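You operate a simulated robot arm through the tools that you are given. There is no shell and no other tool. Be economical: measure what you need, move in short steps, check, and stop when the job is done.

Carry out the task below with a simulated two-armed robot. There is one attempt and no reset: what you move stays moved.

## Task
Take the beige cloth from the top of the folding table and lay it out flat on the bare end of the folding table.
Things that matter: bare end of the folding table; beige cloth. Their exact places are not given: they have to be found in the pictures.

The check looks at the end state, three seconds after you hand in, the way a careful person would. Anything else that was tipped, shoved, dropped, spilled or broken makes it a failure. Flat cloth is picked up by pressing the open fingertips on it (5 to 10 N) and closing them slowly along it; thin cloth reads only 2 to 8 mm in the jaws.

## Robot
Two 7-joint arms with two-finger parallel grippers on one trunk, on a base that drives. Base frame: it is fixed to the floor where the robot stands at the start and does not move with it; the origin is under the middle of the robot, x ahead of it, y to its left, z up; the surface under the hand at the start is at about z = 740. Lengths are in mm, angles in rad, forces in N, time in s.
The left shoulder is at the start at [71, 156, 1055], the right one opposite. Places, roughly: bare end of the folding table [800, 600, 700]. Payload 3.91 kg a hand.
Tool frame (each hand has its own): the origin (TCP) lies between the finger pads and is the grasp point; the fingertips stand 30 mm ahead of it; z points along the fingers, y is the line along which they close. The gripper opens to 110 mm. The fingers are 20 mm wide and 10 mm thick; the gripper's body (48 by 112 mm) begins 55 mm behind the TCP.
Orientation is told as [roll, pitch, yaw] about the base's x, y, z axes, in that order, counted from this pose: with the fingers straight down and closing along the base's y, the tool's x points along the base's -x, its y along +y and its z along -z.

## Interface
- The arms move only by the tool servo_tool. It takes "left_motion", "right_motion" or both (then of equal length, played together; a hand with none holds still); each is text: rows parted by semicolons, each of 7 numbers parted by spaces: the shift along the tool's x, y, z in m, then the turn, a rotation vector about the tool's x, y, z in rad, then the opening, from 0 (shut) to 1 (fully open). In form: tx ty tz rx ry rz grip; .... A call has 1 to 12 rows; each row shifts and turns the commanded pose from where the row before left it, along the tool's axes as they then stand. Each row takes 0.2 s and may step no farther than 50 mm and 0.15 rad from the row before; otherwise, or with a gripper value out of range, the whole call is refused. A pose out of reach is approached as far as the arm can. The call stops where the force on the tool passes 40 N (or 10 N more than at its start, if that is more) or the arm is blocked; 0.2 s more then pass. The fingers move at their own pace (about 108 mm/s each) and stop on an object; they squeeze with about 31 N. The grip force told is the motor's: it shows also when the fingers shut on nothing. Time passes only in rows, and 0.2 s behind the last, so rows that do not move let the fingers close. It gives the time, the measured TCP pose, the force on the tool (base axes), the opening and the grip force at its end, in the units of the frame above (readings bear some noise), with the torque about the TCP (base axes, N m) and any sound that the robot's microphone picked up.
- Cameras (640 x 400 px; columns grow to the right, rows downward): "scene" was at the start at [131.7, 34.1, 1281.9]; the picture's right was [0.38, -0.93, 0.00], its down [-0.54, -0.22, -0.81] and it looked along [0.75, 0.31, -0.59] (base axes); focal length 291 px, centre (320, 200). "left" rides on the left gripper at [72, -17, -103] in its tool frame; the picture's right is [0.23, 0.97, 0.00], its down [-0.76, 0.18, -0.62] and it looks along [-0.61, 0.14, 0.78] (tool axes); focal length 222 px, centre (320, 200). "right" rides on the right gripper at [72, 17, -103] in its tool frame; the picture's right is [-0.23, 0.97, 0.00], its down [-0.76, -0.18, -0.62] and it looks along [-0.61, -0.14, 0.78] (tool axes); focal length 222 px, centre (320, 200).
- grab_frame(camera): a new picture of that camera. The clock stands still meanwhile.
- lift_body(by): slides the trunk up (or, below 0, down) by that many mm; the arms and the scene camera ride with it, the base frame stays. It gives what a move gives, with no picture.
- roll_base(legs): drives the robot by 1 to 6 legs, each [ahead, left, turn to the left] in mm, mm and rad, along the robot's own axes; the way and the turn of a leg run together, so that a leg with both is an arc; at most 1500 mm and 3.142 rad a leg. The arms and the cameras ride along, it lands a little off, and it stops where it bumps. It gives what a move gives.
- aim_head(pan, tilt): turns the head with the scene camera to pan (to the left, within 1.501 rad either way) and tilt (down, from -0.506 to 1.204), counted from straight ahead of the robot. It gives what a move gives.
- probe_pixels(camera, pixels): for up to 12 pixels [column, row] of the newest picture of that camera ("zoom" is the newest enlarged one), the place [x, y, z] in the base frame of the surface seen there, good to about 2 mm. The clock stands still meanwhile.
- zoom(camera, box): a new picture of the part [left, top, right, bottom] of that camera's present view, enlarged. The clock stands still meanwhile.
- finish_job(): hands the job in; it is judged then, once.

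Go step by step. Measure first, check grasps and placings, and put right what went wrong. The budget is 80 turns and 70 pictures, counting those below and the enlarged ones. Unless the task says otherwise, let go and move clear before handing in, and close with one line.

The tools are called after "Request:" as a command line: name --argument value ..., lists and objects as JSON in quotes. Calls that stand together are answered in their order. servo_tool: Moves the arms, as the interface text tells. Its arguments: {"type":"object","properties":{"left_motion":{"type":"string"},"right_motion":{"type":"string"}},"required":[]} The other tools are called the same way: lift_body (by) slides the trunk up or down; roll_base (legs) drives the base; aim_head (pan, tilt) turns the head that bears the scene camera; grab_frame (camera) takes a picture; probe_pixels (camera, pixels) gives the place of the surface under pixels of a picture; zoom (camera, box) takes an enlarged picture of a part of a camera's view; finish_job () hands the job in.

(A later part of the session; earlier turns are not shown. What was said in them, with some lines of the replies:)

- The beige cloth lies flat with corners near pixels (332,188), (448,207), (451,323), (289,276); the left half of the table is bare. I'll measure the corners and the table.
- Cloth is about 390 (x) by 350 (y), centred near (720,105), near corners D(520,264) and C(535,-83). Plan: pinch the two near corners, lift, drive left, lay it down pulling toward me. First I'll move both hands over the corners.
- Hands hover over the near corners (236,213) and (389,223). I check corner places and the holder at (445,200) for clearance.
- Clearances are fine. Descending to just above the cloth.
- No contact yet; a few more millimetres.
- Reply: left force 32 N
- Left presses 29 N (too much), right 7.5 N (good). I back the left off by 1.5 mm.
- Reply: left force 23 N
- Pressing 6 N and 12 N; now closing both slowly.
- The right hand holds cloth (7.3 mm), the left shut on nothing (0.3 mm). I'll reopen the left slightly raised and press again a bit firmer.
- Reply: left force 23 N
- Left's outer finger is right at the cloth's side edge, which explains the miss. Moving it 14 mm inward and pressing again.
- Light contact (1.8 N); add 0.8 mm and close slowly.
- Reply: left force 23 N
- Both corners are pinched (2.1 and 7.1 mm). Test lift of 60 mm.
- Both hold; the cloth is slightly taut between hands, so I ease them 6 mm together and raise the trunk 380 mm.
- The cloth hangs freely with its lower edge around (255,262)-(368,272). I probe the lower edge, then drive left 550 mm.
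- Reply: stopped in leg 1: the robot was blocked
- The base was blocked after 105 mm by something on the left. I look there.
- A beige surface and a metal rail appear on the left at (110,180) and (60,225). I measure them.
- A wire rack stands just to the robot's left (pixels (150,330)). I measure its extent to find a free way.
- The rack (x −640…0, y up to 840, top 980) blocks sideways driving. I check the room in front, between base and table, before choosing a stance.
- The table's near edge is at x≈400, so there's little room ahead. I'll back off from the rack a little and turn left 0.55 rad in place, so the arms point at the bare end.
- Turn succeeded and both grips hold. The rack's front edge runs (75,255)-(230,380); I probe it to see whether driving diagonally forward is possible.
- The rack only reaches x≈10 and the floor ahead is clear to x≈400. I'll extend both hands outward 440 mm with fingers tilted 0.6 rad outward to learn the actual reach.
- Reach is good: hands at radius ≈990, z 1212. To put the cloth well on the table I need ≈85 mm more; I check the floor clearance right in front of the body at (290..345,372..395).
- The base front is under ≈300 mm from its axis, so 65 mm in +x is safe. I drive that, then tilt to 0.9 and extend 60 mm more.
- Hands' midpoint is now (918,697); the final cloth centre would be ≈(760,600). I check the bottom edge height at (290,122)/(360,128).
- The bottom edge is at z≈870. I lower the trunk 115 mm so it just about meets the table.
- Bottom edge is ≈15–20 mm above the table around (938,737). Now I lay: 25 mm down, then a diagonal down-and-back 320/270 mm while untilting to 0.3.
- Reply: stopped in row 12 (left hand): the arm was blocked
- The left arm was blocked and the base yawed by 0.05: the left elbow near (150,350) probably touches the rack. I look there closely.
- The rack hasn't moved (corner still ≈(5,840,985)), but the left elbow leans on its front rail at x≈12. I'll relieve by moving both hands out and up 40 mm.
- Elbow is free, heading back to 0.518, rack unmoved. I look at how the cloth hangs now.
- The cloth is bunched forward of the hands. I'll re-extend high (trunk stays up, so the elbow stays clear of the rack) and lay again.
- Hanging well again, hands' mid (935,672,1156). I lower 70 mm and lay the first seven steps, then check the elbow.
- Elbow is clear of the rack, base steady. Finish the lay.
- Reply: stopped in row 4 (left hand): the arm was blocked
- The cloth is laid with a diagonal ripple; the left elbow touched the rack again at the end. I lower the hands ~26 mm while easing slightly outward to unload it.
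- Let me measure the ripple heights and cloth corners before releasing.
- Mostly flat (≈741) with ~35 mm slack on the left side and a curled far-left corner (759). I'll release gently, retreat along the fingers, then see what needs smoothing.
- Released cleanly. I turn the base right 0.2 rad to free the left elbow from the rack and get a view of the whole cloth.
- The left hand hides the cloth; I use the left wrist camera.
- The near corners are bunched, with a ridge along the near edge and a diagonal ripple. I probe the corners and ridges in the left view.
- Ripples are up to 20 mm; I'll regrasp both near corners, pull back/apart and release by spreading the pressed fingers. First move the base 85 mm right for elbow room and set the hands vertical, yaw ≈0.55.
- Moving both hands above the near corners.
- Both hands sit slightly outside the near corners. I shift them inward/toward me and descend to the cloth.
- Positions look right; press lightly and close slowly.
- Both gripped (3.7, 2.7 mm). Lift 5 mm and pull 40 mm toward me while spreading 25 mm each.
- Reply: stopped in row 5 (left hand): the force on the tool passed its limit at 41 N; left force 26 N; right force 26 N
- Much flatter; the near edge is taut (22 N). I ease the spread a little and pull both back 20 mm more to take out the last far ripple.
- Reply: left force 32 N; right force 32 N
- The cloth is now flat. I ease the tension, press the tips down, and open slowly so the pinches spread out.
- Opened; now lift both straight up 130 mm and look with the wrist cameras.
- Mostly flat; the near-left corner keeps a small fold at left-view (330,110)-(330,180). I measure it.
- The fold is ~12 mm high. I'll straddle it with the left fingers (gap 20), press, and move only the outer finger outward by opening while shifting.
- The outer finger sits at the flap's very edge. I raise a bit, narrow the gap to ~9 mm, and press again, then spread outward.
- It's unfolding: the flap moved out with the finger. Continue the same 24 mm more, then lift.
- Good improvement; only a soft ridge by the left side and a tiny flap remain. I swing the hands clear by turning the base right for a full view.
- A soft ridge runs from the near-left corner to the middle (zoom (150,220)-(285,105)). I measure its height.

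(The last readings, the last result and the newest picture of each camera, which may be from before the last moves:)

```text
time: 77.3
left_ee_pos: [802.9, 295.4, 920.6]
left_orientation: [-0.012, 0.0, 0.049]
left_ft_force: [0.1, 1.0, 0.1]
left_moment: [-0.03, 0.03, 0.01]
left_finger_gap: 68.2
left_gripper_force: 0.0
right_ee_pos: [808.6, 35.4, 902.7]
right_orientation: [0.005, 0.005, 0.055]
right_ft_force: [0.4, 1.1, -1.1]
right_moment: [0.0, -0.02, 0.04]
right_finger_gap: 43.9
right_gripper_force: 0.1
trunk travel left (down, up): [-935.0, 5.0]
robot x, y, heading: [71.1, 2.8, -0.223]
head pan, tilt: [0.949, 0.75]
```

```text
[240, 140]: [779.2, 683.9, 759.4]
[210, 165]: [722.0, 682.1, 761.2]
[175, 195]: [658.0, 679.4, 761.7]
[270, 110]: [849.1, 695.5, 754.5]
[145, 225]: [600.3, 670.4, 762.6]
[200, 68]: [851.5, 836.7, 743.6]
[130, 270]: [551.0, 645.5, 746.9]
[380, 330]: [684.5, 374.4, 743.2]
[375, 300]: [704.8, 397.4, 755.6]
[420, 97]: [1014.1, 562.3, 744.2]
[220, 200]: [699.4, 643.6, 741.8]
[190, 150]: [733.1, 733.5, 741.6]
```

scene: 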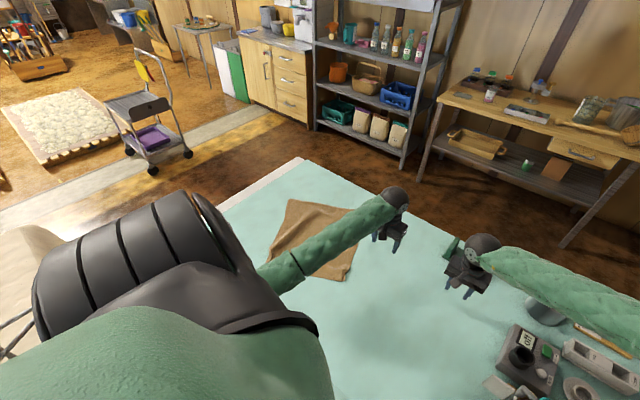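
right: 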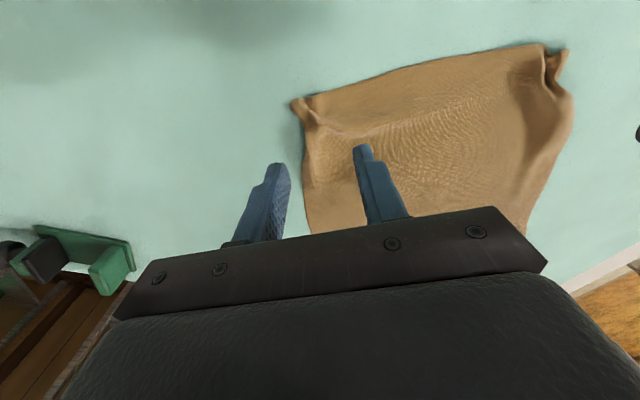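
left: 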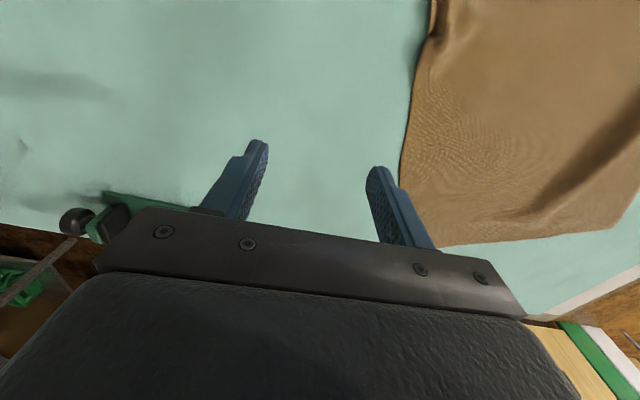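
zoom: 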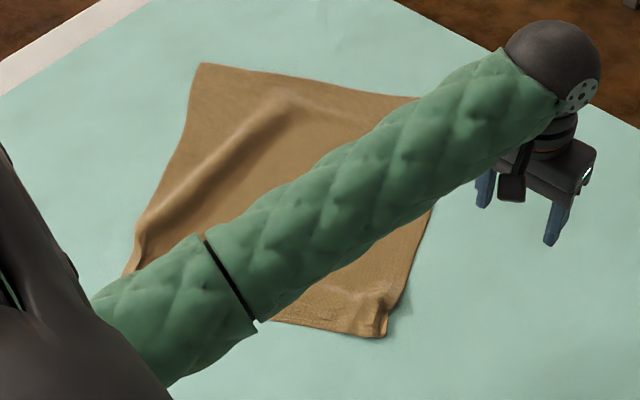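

The ridge is 20 mm high, worth removing. Plan: left hand wide open, fingers aligned along the left edge, press beyond the ridge and drag outward. First raise hands and rotate the left yaw by −1.5, then lower the trunk 250 for reach.

Request:
servo_tool --left_motion "0 0 -0.023 0 0 0.141 1;0 0 -0.023 0 0 0.141 1;0 0 -0.023 0 0 0.141 1;0 0 -0.023 0 0 0.141 1;0 0 -0.023 0 0 0.141 1;0 0 -0.023 0 0 0.141 1;0 0 -0.023 0 0 0.141 1;0 0 -0.023 0 0 0.141 1;0 0 -0.023 0 0 0.141 1;0 0 -0.023 0 0 0.141 1;0 0 -0.02 0 0 0.141 1;0 0 0 0 0 0 1" --right_motion "0 0 -0.023 0 0 0 0;0 0 -0.023 0 0 0 0;0 0 -0.023 0 0 0 0;0 0 -0.023 0 0 0 0;0 0 -0.023 0 0 0 0;0 0 -0.023 0 0 0 0;0 0 -0.023 0 0 0 0;0 0 -0.023 0 0 0 0;0 0 -0.023 0 0 0 0;0 0 -0.023 0 0 0 0;0 0 -0.02 0 0 0 0;0 0 0 0 0 0 0"

Request:
lift_body --by -250

Request:
roll_base --legs '[[0, 0, 0.5], [10, 60, 0]]'

```text
time: 79.9
left_ee_pos: [801.9, 298.1, 1170.6]
left_orientation: [0.001, -0.012, -1.504]
left_ft_force: [0.3, 0.1, 0.0]
left_moment: [0.03, 0.0, -0.03]
left_finger_gap: 109.7
left_gripper_force: 0.0
right_ee_pos: [810.3, 34.1, 1154.1]
right_orientation: [0.006, 0.005, 0.054]
right_ft_force: [0.1, 0.6, 0.0]
right_moment: [-0.01, 0.01, 0.0]
right_finger_gap: 0.0
right_gripper_force: 30.7
trunk travel left (down, up): [-935.0, 5.0]
robot x, y, heading: [68.8, -1.0, -0.227]
head pan, tilt: [0.949, 0.75]
```

```text
time: 82.5
left_ee_pos: [801.6, 299.6, 920.1]
left_orientation: [0.0, -0.013, -1.502]
left_ft_force: [-0.4, 0.4, 0.3]
left_moment: [0.0, 0.03, -0.02]
left_finger_gap: 109.9
left_gripper_force: 0.1
right_ee_pos: [810.1, 33.6, 903.8]
right_orientation: [0.006, 0.005, 0.055]
right_ft_force: [-0.4, -0.8, -0.4]
right_moment: [0.04, 0.03, -0.02]
right_finger_gap: 0.0
right_gripper_force: 30.8
trunk travel left (down, up): [-685.0, 255.0]
robot x, y, heading: [72.1, 1.2, -0.229]
head pan, tilt: [0.949, 0.75]
```

```text
time: 84.9
left_ee_pos: [568.2, 672.2, 919.4]
left_orientation: [-0.002, -0.015, -1.009]
left_ft_force: [0.6, 0.4, -0.1]
left_moment: [-0.01, 0.03, 0.01]
left_finger_gap: 109.9
left_gripper_force: 0.1
right_ee_pos: [699.4, 445.4, 903.7]
right_orientation: [0.004, 0.008, 0.547]
right_ft_force: [0.2, 0.3, -0.1]
right_moment: [-0.03, 0.0, 0.0]
right_finger_gap: 0.1
right_gripper_force: 31.2
trunk travel left (down, up): [-685.0, 255.0]
robot x, y, heading: [62.8, 60.6, 0.269]
head pan, tilt: [0.949, 0.75]
```

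No contact anywhere. Moving the left hand over the strip between ridge and left edge, (712,725), z≈790.

Request:
servo_tool --left_motion "-0.0079 0.0375 0 0 0 0 1;-0.0079 0.0375 0 0 0 0 1;-0.0079 0.0375 0.02 0 0 0 1;-0.0079 0.0375 0.03 0 0 0 1;0 0 0.03 0 0 0 1;0 0 0.03 0 0 0 1;0 0 0.019 0 0 0 1;0 0 0 0 0 0 1"

Request:
aim_head --pan 0.45 --tilt 0.8

Request:
zoom --camera "scene" --box '[220, 110, 440, 270]'

```text
time: 86.7
left_ee_pos: [710.7, 722.4, 791.5]
left_orientation: [-0.001, -0.013, -1.008]
left_ft_force: [0.8, -0.4, -0.5]
left_moment: [-0.01, -0.02, 0.03]
left_finger_gap: 109.9
left_gripper_force: 0.1
right_ee_pos: [700.9, 442.2, 904.6]
right_orientation: [0.006, 0.005, 0.548]
right_ft_force: [-0.2, 0.0, 0.3]
right_moment: [-0.02, -0.03, -0.03]
right_finger_gap: 0.0
right_gripper_force: 31.2
trunk travel left (down, up): [-685.0, 255.0]
robot x, y, heading: [62.0, 60.4, 0.268]
head pan, tilt: [0.949, 0.75]
```

```text
time: 87.6
left_ee_pos: [711.1, 721.7, 792.3]
left_orientation: [-0.002, -0.012, -1.01]
left_ft_force: [0.2, -0.1, -0.2]
left_moment: [-0.01, -0.02, -0.01]
left_finger_gap: 110.0
left_gripper_force: 0.0
right_ee_pos: [698.9, 440.6, 904.1]
right_orientation: [0.006, 0.006, 0.548]
right_ft_force: [-0.4, 0.2, -0.5]
right_moment: [0.02, 0.03, -0.01]
right_finger_gap: 0.1
right_gripper_force: 31.1
trunk travel left (down, up): [-685.0, 255.0]
robot x, y, heading: [63.0, 63.1, 0.269]
head pan, tilt: [0.45, 0.799]
```

```text
2.50 times, centred on (330, 190) of scene
```

zoom: 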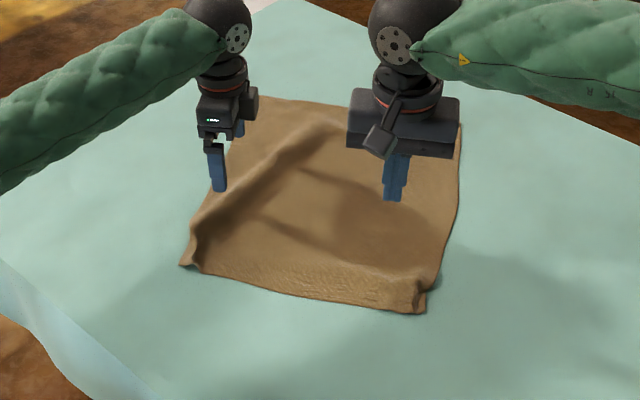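

Fingers are over the strip. Shift 4 mm inward, lower to contact.

Request:
servo_tool --left_motion "-0.004 0 0.010 0 0 0 1;0 0 0.008 0 0 0 1;0 0 0.0025 0 0 0 1;0 0 0 0 0 0 1"

```text
time: 88.6
left_ee_pos: [714.6, 717.7, 771.2]
left_orientation: [-0.002, -0.012, -1.009]
left_ft_force: [-0.8, -0.1, 2.6]
left_moment: [0.09, -0.05, 0.04]
left_finger_gap: 110.1
left_gripper_force: 0.1
right_ee_pos: [699.0, 441.3, 903.7]
right_orientation: [0.007, 0.005, 0.548]
right_ft_force: [-0.2, 0.0, 0.6]
right_moment: [0.02, -0.01, 0.01]
right_finger_gap: 0.0
right_gripper_force: 31.0
trunk travel left (down, up): [-685.0, 255.0]
robot x, y, heading: [63.2, 63.2, 0.27]
head pan, tilt: [0.45, 0.799]
```

Light contact; press 1 mm more and drag outward 24 mm, then look.

Request:
servo_tool --left_motion "0 0 0.001 0 0 0 1;0.004 0 0 0 0 0 1;0.004 0 0 0 0 0 1;0.004 0 0 0 0 0 1;0.004 0 0 0 0 0 1;0.004 0 0 0 0 0 1;0.004 0 0 0 0 0 1;0 0 0 0 0 0 1"

Request:
zoom --camera "scene" --box '[220, 110, 440, 270]'

```text
time: 90.4
left_ee_pos: [701.4, 737.2, 771.2]
left_orientation: [0.001, -0.013, -1.01]
left_ft_force: [5.6, -4.7, 13.4]
left_moment: [0.14, -0.29, -0.14]
left_finger_gap: 109.9
left_gripper_force: 0.2
right_ee_pos: [700.0, 441.5, 905.0]
right_orientation: [0.006, 0.006, 0.547]
right_ft_force: [-1.4, -0.2, 0.4]
right_moment: [0.02, -0.03, 0.05]
right_finger_gap: 0.0
right_gripper_force: 31.0
trunk travel left (down, up): [-685.0, 255.0]
robot x, y, heading: [60.9, 62.6, 0.266]
head pan, tilt: [0.45, 0.799]
```

```text
2.50 times, centred on (330, 190) of scene
```

zoom: 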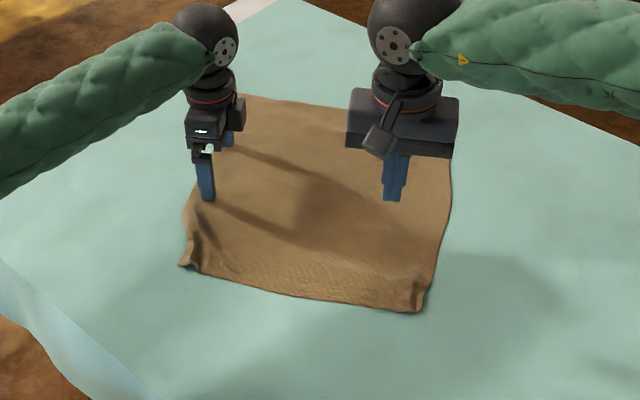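

The ridge is gone. Lift the hand and measure what's left at the near-left corner (195,250) and near-right corner (418,295).

Request:
servo_tool --left_motion "0 0 -0.02 0 0 0 1;0 0 -0.04 0 0 0 1;0 0 -0.04 0 0 0 1;0 0 0 0 0 0 1"

Request:
zoom --camera "scene" --box '[260, 170, 400, 250]'

```text
time: 91.4
left_ee_pos: [699.0, 740.0, 873.3]
left_orientation: [-0.002, -0.012, -1.008]
left_ft_force: [0.1, 0.3, -0.3]
left_moment: [-0.01, -0.03, 0.01]
left_finger_gap: 110.0
left_gripper_force: 0.0
right_ee_pos: [699.7, 441.9, 903.6]
right_orientation: [0.005, 0.006, 0.546]
right_ft_force: [0.3, 0.3, -0.2]
right_moment: [0.03, 0.02, 0.0]
right_finger_gap: 0.0
right_gripper_force: 30.8
trunk travel left (down, up): [-685.0, 255.0]
robot x, y, heading: [62.0, 59.9, 0.266]
head pan, tilt: [0.45, 0.799]
```

```text
4.57 times, centred on (330, 210) of scene
```

zoom: 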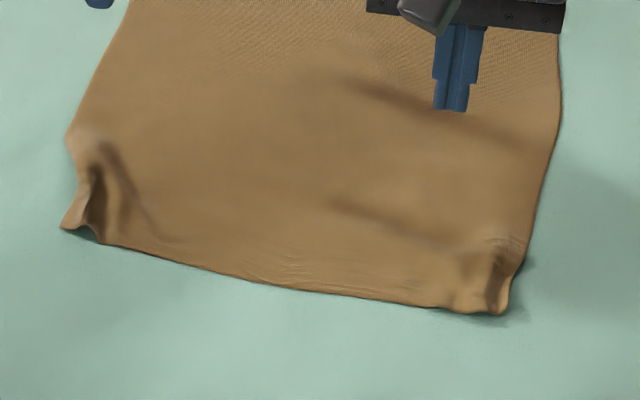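

Request:
probe_pixels --camera "zoom" --pixels '[[65, 225], [95, 180], [72, 140], [110, 155], [105, 240], [505, 308], [480, 270], [518, 262], [520, 240], [440, 300], [85, 220], [300, 200]]'

```text
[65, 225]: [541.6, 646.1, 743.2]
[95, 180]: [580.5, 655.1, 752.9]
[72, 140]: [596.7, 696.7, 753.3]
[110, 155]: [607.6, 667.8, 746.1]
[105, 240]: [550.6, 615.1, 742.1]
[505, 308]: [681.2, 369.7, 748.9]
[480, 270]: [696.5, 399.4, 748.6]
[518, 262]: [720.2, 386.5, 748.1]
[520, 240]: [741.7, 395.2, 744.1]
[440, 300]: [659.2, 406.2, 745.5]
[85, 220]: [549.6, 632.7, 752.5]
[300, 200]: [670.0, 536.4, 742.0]
```

Leftover bumps: 12 mm at near-left, 7 mm at near-right. I'll fix the left one with closed fingertips: press at (583,675) and drag outward; trunk up 150 first for elbow clearance.

Request:
lift_body --by 150

Request:
servo_tool --left_motion "0.001 -0.019 0.033 0 0 0 0;0.001 -0.019 0.033 0 0 0 0;0.001 -0.019 0.033 0 0 0 0;0.001 -0.019 0.033 0 0 0 0;0.001 -0.019 0.033 0 0 0 0;0.001 -0.019 0.033 0 0 0 0;0.001 -0.019 0.033 0 0 0 0;0 0 0 0 0 0 0"

Request:
grab_frame --camera "scene"

```text
time: 93.2
left_ee_pos: [698.7, 740.5, 1022.6]
left_orientation: [-0.003, -0.012, -1.011]
left_ft_force: [-0.7, 0.3, -0.8]
left_moment: [0.02, 0.01, 0.02]
left_finger_gap: 109.9
left_gripper_force: 0.1
right_ee_pos: [699.8, 442.7, 1054.0]
right_orientation: [0.005, 0.006, 0.549]
right_ft_force: [-0.5, 0.0, 0.7]
right_moment: [0.01, -0.01, 0.01]
right_finger_gap: 0.0
right_gripper_force: 30.6
trunk travel left (down, up): [-835.0, 105.0]
robot x, y, heading: [64.2, 62.2, 0.266]
head pan, tilt: [0.45, 0.799]
```

```text
time: 95.0
left_ee_pos: [586.3, 671.7, 791.1]
left_orientation: [-0.001, -0.014, -1.009]
left_ft_force: [-0.9, -0.1, 0.4]
left_moment: [-0.01, -0.02, 0.01]
left_finger_gap: 0.0
left_gripper_force: 31.0
right_ee_pos: [700.6, 441.9, 1054.2]
right_orientation: [0.006, 0.002, 0.549]
right_ft_force: [-0.1, 0.0, -0.1]
right_moment: [-0.02, -0.02, -0.01]
right_finger_gap: 0.1
right_gripper_force: 30.7
trunk travel left (down, up): [-835.0, 105.0]
robot x, y, heading: [62.0, 60.4, 0.272]
head pan, tilt: [0.45, 0.799]
```

```text
12 pictures are left
```

scene: 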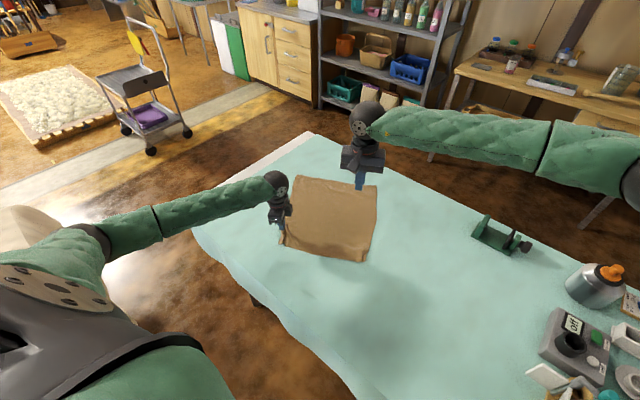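

No elbow trouble. Press (−20 mm) and drag outward 20 mm, then lift.

Request:
servo_tool --left_motion "0 0 0.012 0 0 0 0;0 0 0.007 0 0 0 0;0 0 0.0015 0 0 0 0;0.004 0 0 0 0 0 0;0.004 0 0 0 0 0 0;0.004 0 0 0 0 0 0;0.004 0 0 0 0 0 0;0.004 0 0 0 0 0 0;0 0 0 0 0 0 0"

Request:
servo_tool --left_motion "0 0 -0.02 0 0 0 0;0 0 -0.04 0 0 0 0;0 0 -0.04 0 0 0 0;0 0 0 0 0 0 0"

Request:
zoom --camera "scene" --box '[250, 160, 410, 270]'

```text
time: 97.0
left_ee_pos: [574.6, 688.0, 771.9]
left_orientation: [0.001, -0.014, -1.007]
left_ft_force: [5.2, -8.1, 18.9]
left_moment: [-0.28, -0.12, 0.07]
left_finger_gap: 0.2
left_gripper_force: 30.7
right_ee_pos: [699.5, 441.0, 1053.9]
right_orientation: [0.008, 0.005, 0.549]
right_ft_force: [-0.5, -0.2, 0.0]
right_moment: [0.02, -0.03, 0.0]
right_finger_gap: 0.0
right_gripper_force: 30.9
trunk travel left (down, up): [-835.0, 105.0]
robot x, y, heading: [63.9, 60.3, 0.269]
head pan, tilt: [0.45, 0.799]
```

```text
time: 98.0
left_ee_pos: [573.7, 688.2, 869.9]
left_orientation: [-0.002, -0.011, -1.01]
left_ft_force: [0.1, -0.2, -0.5]
left_moment: [0.02, -0.01, 0.0]
left_finger_gap: 0.1
left_gripper_force: 31.2
right_ee_pos: [700.2, 441.6, 1053.5]
right_orientation: [0.005, 0.007, 0.549]
right_ft_force: [0.1, 0.2, 0.5]
right_moment: [-0.01, -0.04, 0.03]
right_finger_gap: 0.1
right_gripper_force: 31.0
trunk travel left (down, up): [-835.0, 105.0]
robot x, y, heading: [62.2, 56.8, 0.268]
head pan, tilt: [0.45, 0.799]
```

```text
3.64 times, centred on (330, 215) of scene
```

zoom: 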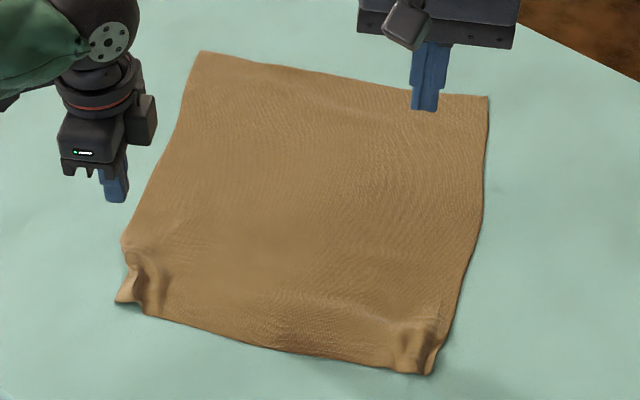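

The cloth is flat except small puckers at the near corners. One more press-and-drag on the left flap at (562,655).

Request:
servo_tool --left_motion "-0.0216 -0.0277 0 0 0 0 0;0 0 0.04 0 0 0 0;0 0 0.035 0 0 0 0;0 0 0.018 0 0 0 0;0 0 0.0055 0 0 0 0;0.004 0 0 0 0 0 0;0.004 0 0 0 0 0 0;0.004 0 0 0 0 0 0;0.004 0 0 0 0 0 0;0.004 0 0 0 0 0 0;0 0 0 0 0 0 0"

Request:
servo_tool --left_motion "0 0 -0.02 0 0 0 0;0 0 -0.04 0 0 0 0;0 0 -0.04 0 0 0 0;0 0 0 0 0 0 0"

Request:
zoom --camera "scene" --box '[250, 160, 410, 270]'

```text
time: 100.3
left_ee_pos: [550.1, 672.2, 771.6]
left_orientation: [-0.001, -0.013, -1.01]
left_ft_force: [0.3, -0.2, 0.1]
left_moment: [-0.02, -0.04, 0.0]
left_finger_gap: 0.0
left_gripper_force: 31.3
right_ee_pos: [700.8, 441.0, 1054.3]
right_orientation: [0.004, 0.005, 0.548]
right_ft_force: [0.2, 0.1, -0.4]
right_moment: [0.03, -0.01, -0.01]
right_finger_gap: 0.2
right_gripper_force: 31.3
trunk travel left (down, up): [-835.0, 105.0]
robot x, y, heading: [65.1, 64.4, 0.264]
head pan, tilt: [0.45, 0.799]
```

```text
time: 101.3
left_ee_pos: [551.1, 672.7, 871.5]
left_orientation: [-0.001, -0.011, -1.008]
left_ft_force: [-1.0, 0.9, 0.2]
left_moment: [-0.03, 0.01, -0.01]
left_finger_gap: 0.0
left_gripper_force: 30.1
right_ee_pos: [700.1, 441.4, 1053.9]
right_orientation: [0.003, 0.005, 0.547]
right_ft_force: [-0.5, 0.7, 0.0]
right_moment: [0.0, 0.01, 0.0]
right_finger_gap: 0.0
right_gripper_force: 31.4
trunk travel left (down, up): [-835.0, 105.0]
robot x, y, heading: [67.0, 63.4, 0.267]
head pan, tilt: [0.45, 0.799]
```

```text
3.64 times, centred on (330, 215) of scene
```

zoom: 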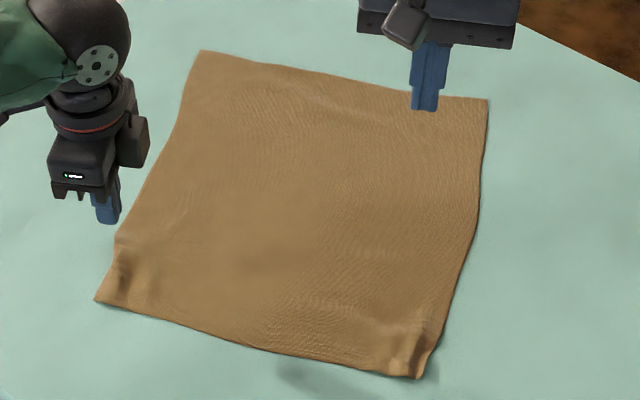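

The near-left corner is now smooth. I raise the left hand clear and take one last overview, including the rack and the tools.

Request:
servo_tool --left_motion "0 0 -0.045 0 0 0 0.2;0 0 -0.045 0 0 0 0.2;0 0 -0.045 0 0 0 0.2;0 0 -0.045 0 0 0 0.2" --right_motion "0 -0.045 0 0 0 0 0.2;0 -0.045 0 0 0 0 0.2;0 -0.045 0 0 0 0 0.2;0 -0.045 0 0 0 0 0.2"

Request:
grab_frame --camera "scene"

Request:
probe_pixels --camera "scene" --pixels '[[293, 182], [380, 190], [365, 258], [285, 235], [320, 210], [340, 230], [300, 210], [350, 200], [277, 243], [290, 246]]'

```text
time: 102.3
left_ee_pos: [549.4, 671.8, 1052.9]
left_orientation: [-0.001, -0.011, -1.008]
left_ft_force: [-0.2, -0.8, 0.1]
left_moment: [0.01, 0.0, -0.01]
left_finger_gap: 22.2
left_gripper_force: 0.2
right_ee_pos: [791.1, 288.1, 1053.2]
right_orientation: [0.007, 0.006, 0.551]
right_ft_force: [-0.5, -0.6, -0.3]
right_moment: [0.02, 0.01, -0.02]
right_finger_gap: 22.1
right_gripper_force: 0.1
trunk travel left (down, up): [-835.0, 105.0]
robot x, y, heading: [60.8, 62.1, 0.273]
head pan, tilt: [0.45, 0.799]
```

```text
9 pictures are left
```

scene: 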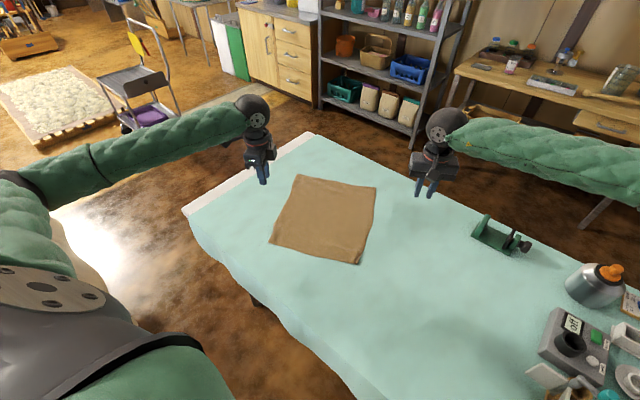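

```text
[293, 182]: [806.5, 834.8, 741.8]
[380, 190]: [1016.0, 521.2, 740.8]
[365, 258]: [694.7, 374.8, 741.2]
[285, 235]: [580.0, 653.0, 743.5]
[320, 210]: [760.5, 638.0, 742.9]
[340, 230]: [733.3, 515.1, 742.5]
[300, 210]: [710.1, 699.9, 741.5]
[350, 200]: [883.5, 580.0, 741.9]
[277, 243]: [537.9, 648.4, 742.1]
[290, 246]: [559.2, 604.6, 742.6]
```

The cloth lies flat at z≈742 everywhere I probed, from (538,648) to about (1016,521), centred near (770,600) on the bare end. Both hands are clear, and the tools in view look undisturbed.

Request:
finish_job

```text
The job is handed in.
```

The beige cloth now lies flat on the bare end of the folding table. It sits at an angle of about 30 degrees to the table edges, with a slight pucker of a few millimetres at its near-right corner. Both hands are clear. The base bumped the wire rack left of the robot once, and the left elbow leaned on it twice. The rack had not moved after the base bump and the first elbow contact, but I did not re-measure it after the second. Nothing else I could see was disturbed.
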